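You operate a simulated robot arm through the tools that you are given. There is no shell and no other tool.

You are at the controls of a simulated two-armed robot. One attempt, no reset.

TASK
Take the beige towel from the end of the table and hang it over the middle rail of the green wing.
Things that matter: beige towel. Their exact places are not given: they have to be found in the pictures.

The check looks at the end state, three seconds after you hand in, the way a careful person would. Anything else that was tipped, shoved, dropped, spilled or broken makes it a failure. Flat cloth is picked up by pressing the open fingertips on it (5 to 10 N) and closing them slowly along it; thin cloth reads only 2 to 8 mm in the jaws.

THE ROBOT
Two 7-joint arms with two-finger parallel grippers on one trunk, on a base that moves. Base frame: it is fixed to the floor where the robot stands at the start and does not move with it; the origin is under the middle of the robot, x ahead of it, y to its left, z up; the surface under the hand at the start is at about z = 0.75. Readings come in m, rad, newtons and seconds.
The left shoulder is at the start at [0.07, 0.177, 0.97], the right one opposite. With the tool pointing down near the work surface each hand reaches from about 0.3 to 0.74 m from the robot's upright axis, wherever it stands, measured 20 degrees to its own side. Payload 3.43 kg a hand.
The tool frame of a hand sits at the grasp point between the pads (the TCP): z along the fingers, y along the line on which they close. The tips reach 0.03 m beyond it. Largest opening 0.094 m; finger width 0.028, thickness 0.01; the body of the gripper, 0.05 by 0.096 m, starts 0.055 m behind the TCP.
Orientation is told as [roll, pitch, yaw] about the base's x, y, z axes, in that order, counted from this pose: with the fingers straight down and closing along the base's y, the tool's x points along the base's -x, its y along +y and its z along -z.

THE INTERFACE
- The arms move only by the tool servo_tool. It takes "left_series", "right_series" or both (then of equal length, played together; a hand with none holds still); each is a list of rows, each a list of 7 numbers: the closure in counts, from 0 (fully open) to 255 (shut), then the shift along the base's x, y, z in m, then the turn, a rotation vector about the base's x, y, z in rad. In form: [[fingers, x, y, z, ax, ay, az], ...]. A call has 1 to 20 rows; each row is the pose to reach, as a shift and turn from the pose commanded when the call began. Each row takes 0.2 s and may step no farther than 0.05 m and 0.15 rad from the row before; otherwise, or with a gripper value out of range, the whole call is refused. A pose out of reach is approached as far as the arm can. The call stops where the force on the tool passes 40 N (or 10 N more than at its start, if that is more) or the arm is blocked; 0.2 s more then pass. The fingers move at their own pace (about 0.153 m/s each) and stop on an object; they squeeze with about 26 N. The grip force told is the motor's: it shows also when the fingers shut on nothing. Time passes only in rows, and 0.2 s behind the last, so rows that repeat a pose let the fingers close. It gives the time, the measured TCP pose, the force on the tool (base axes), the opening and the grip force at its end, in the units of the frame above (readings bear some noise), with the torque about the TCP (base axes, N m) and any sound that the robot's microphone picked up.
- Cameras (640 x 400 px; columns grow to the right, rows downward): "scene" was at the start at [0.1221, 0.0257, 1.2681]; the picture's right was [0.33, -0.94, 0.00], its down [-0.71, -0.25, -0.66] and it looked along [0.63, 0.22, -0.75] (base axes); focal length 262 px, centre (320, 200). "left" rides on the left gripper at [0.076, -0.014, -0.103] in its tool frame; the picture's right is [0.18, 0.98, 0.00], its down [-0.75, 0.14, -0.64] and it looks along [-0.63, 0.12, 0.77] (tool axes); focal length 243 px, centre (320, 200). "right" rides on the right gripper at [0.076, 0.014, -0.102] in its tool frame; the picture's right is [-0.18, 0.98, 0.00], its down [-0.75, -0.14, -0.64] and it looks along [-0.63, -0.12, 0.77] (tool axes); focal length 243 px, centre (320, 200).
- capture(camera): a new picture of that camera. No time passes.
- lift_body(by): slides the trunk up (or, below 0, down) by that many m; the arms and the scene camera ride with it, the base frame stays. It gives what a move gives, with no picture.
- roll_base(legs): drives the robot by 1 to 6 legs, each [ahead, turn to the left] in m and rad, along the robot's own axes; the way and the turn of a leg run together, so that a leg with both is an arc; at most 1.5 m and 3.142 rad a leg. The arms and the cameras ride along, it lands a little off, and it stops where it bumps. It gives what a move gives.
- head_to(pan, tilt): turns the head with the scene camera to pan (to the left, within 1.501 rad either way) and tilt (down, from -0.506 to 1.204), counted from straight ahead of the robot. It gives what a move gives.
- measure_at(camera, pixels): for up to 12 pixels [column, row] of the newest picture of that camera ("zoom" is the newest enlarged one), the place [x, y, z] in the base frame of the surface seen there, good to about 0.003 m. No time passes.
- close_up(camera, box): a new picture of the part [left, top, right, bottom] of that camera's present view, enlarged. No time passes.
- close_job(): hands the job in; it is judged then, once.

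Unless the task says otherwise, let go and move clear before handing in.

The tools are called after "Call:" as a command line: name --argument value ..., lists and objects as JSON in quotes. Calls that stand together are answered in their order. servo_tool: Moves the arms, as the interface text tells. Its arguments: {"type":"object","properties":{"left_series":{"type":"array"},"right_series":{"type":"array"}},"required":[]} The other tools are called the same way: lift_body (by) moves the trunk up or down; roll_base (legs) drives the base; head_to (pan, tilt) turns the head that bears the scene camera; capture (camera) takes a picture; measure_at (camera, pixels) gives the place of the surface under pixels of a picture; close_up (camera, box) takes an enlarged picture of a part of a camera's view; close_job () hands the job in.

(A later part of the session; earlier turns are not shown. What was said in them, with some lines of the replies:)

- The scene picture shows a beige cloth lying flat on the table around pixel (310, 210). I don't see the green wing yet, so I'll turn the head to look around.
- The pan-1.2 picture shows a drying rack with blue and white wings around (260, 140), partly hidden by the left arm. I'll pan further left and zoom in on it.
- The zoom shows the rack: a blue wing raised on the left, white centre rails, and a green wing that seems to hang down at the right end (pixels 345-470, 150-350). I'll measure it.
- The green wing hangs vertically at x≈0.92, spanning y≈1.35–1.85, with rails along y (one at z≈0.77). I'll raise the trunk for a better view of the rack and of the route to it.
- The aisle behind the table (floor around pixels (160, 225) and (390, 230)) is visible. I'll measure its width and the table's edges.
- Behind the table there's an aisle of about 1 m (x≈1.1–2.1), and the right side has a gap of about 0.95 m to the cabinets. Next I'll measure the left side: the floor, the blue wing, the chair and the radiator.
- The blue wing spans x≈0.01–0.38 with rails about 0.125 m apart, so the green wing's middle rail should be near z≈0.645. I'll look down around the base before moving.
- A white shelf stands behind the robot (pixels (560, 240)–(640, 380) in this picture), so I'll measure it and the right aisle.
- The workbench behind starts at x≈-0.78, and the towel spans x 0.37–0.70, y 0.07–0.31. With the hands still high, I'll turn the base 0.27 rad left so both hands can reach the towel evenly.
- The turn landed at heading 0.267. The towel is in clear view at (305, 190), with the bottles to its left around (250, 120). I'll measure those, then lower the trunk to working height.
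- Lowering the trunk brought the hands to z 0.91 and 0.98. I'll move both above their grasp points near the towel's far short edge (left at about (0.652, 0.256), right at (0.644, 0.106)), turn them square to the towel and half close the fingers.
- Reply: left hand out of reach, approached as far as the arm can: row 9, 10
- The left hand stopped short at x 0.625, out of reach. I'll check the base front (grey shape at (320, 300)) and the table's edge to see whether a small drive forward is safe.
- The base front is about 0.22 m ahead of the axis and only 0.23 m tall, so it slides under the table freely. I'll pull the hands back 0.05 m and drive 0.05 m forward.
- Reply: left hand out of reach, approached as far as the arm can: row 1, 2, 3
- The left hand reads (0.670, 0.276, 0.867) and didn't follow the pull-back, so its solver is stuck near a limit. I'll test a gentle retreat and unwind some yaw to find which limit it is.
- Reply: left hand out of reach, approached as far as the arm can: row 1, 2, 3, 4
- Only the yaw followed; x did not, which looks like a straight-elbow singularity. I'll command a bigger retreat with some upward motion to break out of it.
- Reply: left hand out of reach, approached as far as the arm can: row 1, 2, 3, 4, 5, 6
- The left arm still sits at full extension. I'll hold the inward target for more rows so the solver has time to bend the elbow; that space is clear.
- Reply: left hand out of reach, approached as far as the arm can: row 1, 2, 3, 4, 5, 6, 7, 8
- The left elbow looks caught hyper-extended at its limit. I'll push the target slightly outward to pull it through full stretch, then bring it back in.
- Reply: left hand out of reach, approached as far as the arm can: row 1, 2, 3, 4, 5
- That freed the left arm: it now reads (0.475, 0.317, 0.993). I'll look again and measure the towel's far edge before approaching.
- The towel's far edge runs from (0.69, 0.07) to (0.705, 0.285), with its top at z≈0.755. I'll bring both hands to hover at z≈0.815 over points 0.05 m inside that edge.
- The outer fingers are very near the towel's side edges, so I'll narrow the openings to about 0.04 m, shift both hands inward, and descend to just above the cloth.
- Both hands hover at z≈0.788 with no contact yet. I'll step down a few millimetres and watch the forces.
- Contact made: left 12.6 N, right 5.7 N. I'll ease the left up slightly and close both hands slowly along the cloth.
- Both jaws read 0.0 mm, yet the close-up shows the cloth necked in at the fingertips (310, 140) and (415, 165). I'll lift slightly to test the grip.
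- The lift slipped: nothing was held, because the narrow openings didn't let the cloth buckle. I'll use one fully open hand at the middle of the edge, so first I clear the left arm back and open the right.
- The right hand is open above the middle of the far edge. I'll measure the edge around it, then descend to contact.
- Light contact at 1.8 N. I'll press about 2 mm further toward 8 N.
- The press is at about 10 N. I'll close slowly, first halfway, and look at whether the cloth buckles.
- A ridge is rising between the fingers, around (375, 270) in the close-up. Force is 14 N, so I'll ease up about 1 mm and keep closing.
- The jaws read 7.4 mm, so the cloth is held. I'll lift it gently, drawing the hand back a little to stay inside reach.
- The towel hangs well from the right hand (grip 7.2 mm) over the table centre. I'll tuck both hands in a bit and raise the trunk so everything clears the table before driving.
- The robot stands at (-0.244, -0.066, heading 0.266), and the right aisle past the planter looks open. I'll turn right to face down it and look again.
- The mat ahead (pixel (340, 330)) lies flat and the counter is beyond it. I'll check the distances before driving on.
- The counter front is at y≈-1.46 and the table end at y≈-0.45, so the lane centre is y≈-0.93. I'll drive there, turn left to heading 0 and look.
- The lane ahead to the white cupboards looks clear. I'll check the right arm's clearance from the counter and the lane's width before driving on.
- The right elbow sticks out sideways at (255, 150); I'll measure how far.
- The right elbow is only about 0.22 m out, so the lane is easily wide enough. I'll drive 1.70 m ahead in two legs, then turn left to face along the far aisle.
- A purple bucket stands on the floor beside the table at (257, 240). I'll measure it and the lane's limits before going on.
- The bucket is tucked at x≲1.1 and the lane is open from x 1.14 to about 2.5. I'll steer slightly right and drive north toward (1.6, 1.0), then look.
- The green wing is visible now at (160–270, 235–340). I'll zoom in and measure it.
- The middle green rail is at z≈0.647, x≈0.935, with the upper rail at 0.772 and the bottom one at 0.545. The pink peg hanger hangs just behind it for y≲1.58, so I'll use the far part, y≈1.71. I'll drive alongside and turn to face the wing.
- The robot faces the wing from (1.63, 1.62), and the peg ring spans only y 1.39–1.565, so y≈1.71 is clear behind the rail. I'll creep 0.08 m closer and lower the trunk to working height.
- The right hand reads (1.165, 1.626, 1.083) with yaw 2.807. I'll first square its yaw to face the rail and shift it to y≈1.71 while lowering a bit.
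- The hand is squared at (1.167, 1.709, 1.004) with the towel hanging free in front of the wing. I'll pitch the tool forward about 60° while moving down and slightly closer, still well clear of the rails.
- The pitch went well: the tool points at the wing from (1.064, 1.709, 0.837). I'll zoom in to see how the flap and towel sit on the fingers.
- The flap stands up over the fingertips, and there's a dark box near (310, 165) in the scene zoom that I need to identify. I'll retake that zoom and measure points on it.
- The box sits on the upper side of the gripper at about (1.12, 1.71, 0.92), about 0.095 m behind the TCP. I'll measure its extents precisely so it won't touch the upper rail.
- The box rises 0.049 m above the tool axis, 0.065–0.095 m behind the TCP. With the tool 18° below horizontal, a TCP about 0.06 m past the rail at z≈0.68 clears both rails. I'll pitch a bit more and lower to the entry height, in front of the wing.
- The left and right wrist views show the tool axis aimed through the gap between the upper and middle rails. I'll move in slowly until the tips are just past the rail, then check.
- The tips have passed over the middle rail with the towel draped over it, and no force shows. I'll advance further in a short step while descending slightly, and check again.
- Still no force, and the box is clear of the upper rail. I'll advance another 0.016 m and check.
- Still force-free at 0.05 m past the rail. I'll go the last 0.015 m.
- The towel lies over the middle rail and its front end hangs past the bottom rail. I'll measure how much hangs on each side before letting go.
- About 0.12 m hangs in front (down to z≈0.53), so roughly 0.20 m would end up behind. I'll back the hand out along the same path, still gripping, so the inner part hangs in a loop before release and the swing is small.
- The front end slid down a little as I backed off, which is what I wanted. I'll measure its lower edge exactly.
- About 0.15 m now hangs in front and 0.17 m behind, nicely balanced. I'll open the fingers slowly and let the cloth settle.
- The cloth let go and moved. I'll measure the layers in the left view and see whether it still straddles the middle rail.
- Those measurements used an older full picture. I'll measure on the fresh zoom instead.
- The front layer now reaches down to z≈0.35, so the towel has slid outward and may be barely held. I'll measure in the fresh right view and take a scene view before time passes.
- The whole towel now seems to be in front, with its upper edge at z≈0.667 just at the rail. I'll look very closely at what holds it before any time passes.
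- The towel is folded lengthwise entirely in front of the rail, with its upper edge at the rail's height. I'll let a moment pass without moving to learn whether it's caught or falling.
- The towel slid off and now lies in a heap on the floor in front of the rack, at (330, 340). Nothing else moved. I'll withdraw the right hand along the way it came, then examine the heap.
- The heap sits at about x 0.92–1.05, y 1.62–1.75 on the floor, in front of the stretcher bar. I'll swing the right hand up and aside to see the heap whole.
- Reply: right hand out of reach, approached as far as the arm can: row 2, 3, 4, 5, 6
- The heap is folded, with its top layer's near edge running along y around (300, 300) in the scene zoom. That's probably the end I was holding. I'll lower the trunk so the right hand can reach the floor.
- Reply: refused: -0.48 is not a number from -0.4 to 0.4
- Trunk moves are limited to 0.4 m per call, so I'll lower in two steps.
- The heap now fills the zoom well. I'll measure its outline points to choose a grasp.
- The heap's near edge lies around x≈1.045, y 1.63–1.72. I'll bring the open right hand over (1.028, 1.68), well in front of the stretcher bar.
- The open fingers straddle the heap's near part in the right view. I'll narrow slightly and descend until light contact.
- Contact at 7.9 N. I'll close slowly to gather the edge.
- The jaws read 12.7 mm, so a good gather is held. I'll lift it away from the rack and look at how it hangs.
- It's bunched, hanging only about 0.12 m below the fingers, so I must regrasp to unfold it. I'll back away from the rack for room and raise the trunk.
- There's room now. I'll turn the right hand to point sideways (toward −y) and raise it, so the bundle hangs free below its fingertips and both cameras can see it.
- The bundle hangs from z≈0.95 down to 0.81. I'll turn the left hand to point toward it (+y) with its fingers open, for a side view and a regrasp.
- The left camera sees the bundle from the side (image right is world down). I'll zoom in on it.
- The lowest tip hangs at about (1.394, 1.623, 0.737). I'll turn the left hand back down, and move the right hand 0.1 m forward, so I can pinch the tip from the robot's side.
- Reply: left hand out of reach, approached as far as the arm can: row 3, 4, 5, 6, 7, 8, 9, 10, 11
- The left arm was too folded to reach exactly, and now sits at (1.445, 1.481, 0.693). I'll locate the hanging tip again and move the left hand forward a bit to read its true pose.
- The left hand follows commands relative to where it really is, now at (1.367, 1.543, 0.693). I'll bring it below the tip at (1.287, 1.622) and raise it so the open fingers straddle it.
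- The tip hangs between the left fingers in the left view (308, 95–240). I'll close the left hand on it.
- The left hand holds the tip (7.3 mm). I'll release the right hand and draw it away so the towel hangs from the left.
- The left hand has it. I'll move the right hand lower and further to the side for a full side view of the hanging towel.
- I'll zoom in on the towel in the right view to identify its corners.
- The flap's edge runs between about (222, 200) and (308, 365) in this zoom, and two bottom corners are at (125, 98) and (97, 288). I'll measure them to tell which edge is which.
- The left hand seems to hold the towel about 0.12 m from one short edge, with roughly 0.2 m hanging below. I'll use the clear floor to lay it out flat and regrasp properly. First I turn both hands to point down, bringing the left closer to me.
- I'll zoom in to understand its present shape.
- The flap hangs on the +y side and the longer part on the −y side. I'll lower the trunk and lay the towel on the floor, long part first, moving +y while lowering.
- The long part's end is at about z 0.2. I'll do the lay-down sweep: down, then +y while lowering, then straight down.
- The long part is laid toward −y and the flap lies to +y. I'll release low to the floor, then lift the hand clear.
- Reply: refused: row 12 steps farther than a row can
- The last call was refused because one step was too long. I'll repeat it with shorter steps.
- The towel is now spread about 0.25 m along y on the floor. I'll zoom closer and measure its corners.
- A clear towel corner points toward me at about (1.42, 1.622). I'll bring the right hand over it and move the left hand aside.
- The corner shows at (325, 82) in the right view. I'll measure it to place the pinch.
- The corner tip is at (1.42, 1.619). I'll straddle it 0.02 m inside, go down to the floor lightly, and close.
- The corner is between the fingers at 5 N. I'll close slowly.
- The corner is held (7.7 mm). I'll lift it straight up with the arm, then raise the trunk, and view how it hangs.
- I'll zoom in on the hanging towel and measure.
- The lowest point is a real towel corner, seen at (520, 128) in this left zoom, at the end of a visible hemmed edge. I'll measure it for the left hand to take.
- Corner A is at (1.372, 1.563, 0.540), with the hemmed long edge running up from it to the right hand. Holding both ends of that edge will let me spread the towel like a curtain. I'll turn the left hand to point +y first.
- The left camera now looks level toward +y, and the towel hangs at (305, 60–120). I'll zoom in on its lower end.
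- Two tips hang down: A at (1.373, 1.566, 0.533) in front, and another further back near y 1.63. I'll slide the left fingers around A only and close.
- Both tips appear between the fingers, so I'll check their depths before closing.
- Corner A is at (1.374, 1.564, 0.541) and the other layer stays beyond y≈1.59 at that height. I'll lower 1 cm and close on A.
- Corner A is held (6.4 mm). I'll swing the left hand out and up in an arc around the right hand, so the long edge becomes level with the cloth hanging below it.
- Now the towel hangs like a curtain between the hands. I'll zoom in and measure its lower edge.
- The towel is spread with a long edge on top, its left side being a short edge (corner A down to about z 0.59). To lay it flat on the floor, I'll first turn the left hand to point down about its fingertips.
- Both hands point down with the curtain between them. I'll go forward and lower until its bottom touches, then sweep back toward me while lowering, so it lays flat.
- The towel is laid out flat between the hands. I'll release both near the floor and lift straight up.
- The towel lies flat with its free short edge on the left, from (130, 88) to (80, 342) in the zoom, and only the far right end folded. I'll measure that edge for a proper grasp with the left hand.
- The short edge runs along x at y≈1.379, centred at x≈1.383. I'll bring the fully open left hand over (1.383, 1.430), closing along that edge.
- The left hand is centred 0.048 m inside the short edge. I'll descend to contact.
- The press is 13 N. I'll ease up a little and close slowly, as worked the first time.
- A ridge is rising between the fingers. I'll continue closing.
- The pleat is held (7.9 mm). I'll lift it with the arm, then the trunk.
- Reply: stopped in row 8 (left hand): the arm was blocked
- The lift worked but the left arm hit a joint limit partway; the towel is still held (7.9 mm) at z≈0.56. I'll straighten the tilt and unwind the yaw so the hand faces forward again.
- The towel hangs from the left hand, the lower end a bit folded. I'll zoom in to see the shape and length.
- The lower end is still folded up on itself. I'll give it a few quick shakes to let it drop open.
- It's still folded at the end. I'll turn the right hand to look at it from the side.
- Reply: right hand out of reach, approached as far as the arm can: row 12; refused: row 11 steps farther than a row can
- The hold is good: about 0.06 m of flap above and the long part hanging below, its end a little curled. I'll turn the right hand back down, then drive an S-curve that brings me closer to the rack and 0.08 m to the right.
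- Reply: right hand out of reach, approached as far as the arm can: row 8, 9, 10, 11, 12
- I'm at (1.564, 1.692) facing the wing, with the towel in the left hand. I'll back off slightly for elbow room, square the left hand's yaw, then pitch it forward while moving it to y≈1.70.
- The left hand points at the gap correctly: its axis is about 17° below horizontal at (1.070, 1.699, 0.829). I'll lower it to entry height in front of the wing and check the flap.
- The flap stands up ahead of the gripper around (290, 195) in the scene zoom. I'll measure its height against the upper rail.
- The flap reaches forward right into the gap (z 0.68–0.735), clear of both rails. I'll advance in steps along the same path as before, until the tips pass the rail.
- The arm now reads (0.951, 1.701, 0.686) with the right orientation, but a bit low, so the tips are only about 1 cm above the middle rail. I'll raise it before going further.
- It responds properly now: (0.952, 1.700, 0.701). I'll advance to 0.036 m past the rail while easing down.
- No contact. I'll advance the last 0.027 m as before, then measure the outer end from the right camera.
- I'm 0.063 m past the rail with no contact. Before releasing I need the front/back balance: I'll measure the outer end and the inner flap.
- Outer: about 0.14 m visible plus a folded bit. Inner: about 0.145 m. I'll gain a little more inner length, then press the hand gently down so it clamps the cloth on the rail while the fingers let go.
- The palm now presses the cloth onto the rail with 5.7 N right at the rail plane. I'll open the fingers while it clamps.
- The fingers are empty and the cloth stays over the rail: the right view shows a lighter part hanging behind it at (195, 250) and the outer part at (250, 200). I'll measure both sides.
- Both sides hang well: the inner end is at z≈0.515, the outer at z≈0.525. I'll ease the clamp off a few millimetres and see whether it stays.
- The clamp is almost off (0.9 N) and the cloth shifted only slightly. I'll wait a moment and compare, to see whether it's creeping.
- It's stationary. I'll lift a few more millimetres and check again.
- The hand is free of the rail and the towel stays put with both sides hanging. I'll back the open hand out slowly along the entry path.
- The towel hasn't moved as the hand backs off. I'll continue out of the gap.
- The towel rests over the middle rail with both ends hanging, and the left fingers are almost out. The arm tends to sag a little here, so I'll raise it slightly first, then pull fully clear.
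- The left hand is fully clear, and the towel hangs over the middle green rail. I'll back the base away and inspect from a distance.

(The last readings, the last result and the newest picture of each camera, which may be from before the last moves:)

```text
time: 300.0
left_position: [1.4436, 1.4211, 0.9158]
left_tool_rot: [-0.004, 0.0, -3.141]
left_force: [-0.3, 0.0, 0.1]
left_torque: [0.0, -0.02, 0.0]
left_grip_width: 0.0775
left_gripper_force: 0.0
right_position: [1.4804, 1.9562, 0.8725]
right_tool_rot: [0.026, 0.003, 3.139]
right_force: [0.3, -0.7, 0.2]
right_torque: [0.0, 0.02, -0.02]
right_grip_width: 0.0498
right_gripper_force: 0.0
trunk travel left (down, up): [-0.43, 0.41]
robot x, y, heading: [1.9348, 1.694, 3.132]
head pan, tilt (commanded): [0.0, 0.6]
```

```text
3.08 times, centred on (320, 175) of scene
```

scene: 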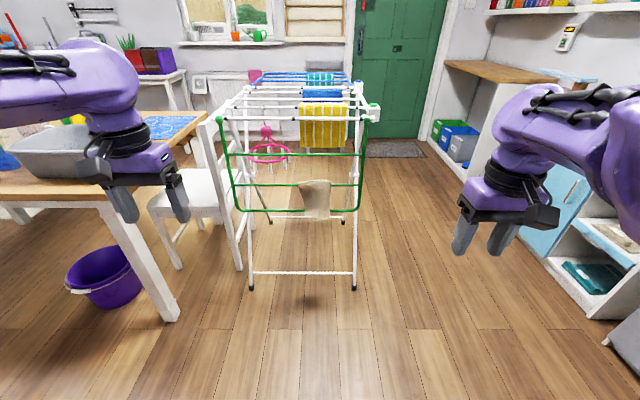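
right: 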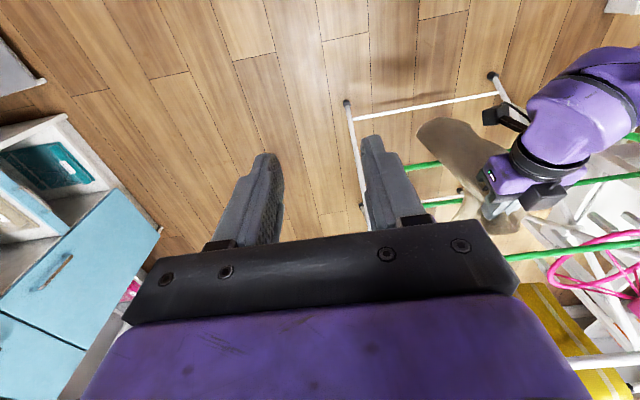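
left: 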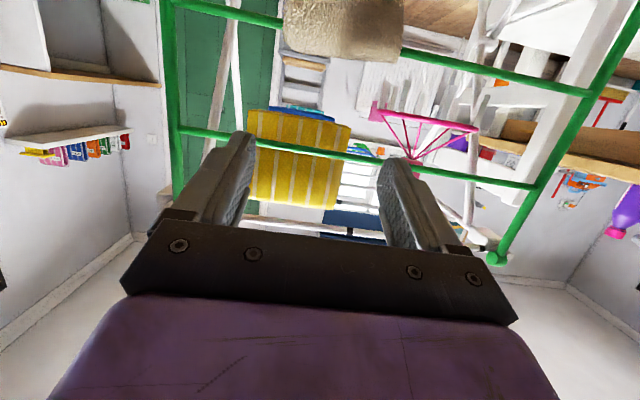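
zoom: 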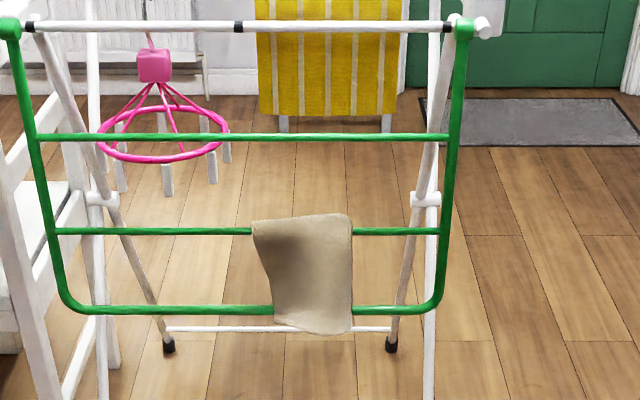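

The towel hangs neatly over the middle rail of the green wing, and nothing else looks disturbed. I'll measure the outer end again to rule out creep and check the table.

Call:
measure_at --camera "zoom" --pixels '[[300, 322], [330, 328], [280, 318], [260, 230], [340, 220], [300, 225], [310, 280], [150, 230], [150, 137], [200, 310]]'

Call:
servo_tool --right_series '[[120, 0.0, 0, 0.01, 0, 0, 0], [120, 0.0, 0, 0.02, 0, 0, 0], [120, 0.0, 0, 0.03, 0, 0, 0], [120, 0.0, 0, 0.03, 0, 0, 0], [120, 0.0, 0, 0.03, 0, 0, 0], [120, 0.0, 0, 0.03, 0, 0, 0], [120, 0.0, 0, 0.03, 0, 0, 0], [120, 0.0, 0, 0.03, 0, 0, 0], [120, 0.0, 0, 0.03, 0, 0, 0], [120, 0.0, 0, 0.03, 0, 0, 0]]'

Call:
close_up --camera "scene" --box '[240, 110, 400, 240]'

Call:
measure_at --camera "zoom" --pixels '[[300, 322], [330, 328], [280, 318], [260, 230], [340, 220], [300, 225]]'

Call:
head_to --pan 0.7 --tilt 0.5

Call:
capture --camera "scene"

```text
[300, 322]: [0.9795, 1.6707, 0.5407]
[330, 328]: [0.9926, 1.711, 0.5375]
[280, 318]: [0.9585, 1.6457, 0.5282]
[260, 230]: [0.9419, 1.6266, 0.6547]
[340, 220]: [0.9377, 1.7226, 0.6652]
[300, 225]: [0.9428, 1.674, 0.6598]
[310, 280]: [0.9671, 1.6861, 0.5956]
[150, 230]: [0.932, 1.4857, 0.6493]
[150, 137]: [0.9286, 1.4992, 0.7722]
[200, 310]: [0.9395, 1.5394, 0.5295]
```

```text
time: 302.2
left_position: [1.4445, 1.4202, 0.9139]
left_tool_rot: [-0.005, 0.0, -3.141]
left_force: [0.1, -0.4, -0.3]
left_torque: [0.01, 0.01, -0.02]
left_grip_width: 0.0776
left_gripper_force: 0.1
right_position: [1.4819, 1.9604, 0.9017]
right_tool_rot: [0.046, 0.002, 3.133]
right_force: [0.5, -0.1, 0.0]
right_torque: [-0.01, -0.02, 0.01]
right_grip_width: 0.0497
right_gripper_force: 0.1
trunk travel left (down, up): [-0.43, 0.41]
robot x, y, heading: [1.9364, 1.6913, 3.137]
head pan, tilt (commanded): [0.0, 0.6]
```

```text
3.08 times, centred on (320, 175) of scene
```

zoom: 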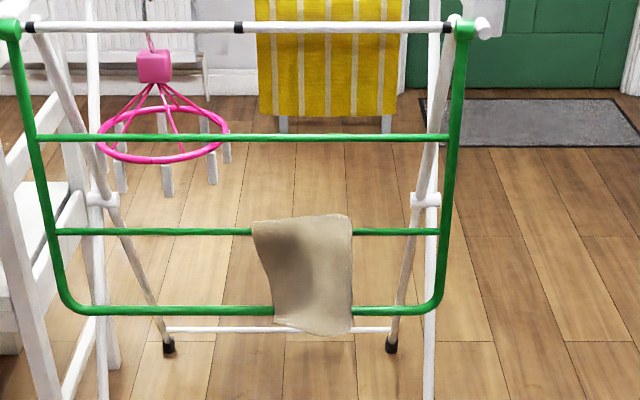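

```text
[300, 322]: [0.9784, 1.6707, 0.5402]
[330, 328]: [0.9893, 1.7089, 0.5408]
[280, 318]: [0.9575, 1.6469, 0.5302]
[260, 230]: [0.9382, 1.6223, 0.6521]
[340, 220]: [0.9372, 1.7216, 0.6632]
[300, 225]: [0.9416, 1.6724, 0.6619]
```

```text
time: 303.2
left_position: [1.4453, 1.4204, 0.9144]
left_tool_rot: [-0.003, 0.0, -3.139]
left_force: [0.1, 0.2, -0.3]
left_torque: [-0.03, -0.01, 0.02]
left_grip_width: 0.0776
left_gripper_force: 0.0
right_position: [1.4801, 1.9604, 0.9012]
right_tool_rot: [0.044, 0.002, 3.137]
right_force: [0.5, 0.5, -0.6]
right_torque: [-0.01, -0.03, 0.02]
right_grip_width: 0.0495
right_gripper_force: 0.1
trunk travel left (down, up): [-0.43, 0.41]
robot x, y, heading: [1.9384, 1.6942, 3.136]
head pan, tilt (commanded): [0.7, 0.499]
```

```text
taken
```

scene: 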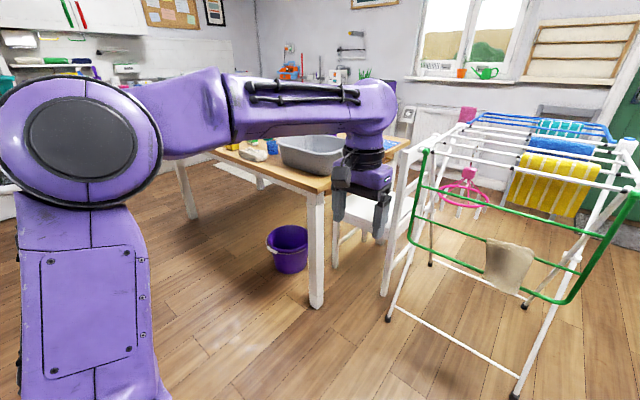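

The towel is stable: its lower edge stayed at z≈0.54 over several seconds, draped over the middle rail of the green wing with both hands clear. The table, bucket, chair and rack look undisturbed. I'm handing in.

Call:
close_job

```text
The job is handed in.
```

The beige towel is hanging over the middle rail of the green wing, and I've handed the job in.

- **Final state:** The towel hangs down on both sides of the rail. It didn't move over the last few seconds I watched it, and both hands were clear.
- **Dropped once:** On my first try it slid off the rail onto the floor. I picked it up, laid it flat and hung it again. The second time I held it down on the rail while letting go.
- **Not perfectly spread:** It is gathered to about 10 cm wide where it crosses the rail. When I hung it, the end facing the room was slightly folded up on itself.
- **Everything else:** I didn't bump anything that I could see. In the last pictures the rack, chair and bucket look undisturbed, as does the part of the table in view.
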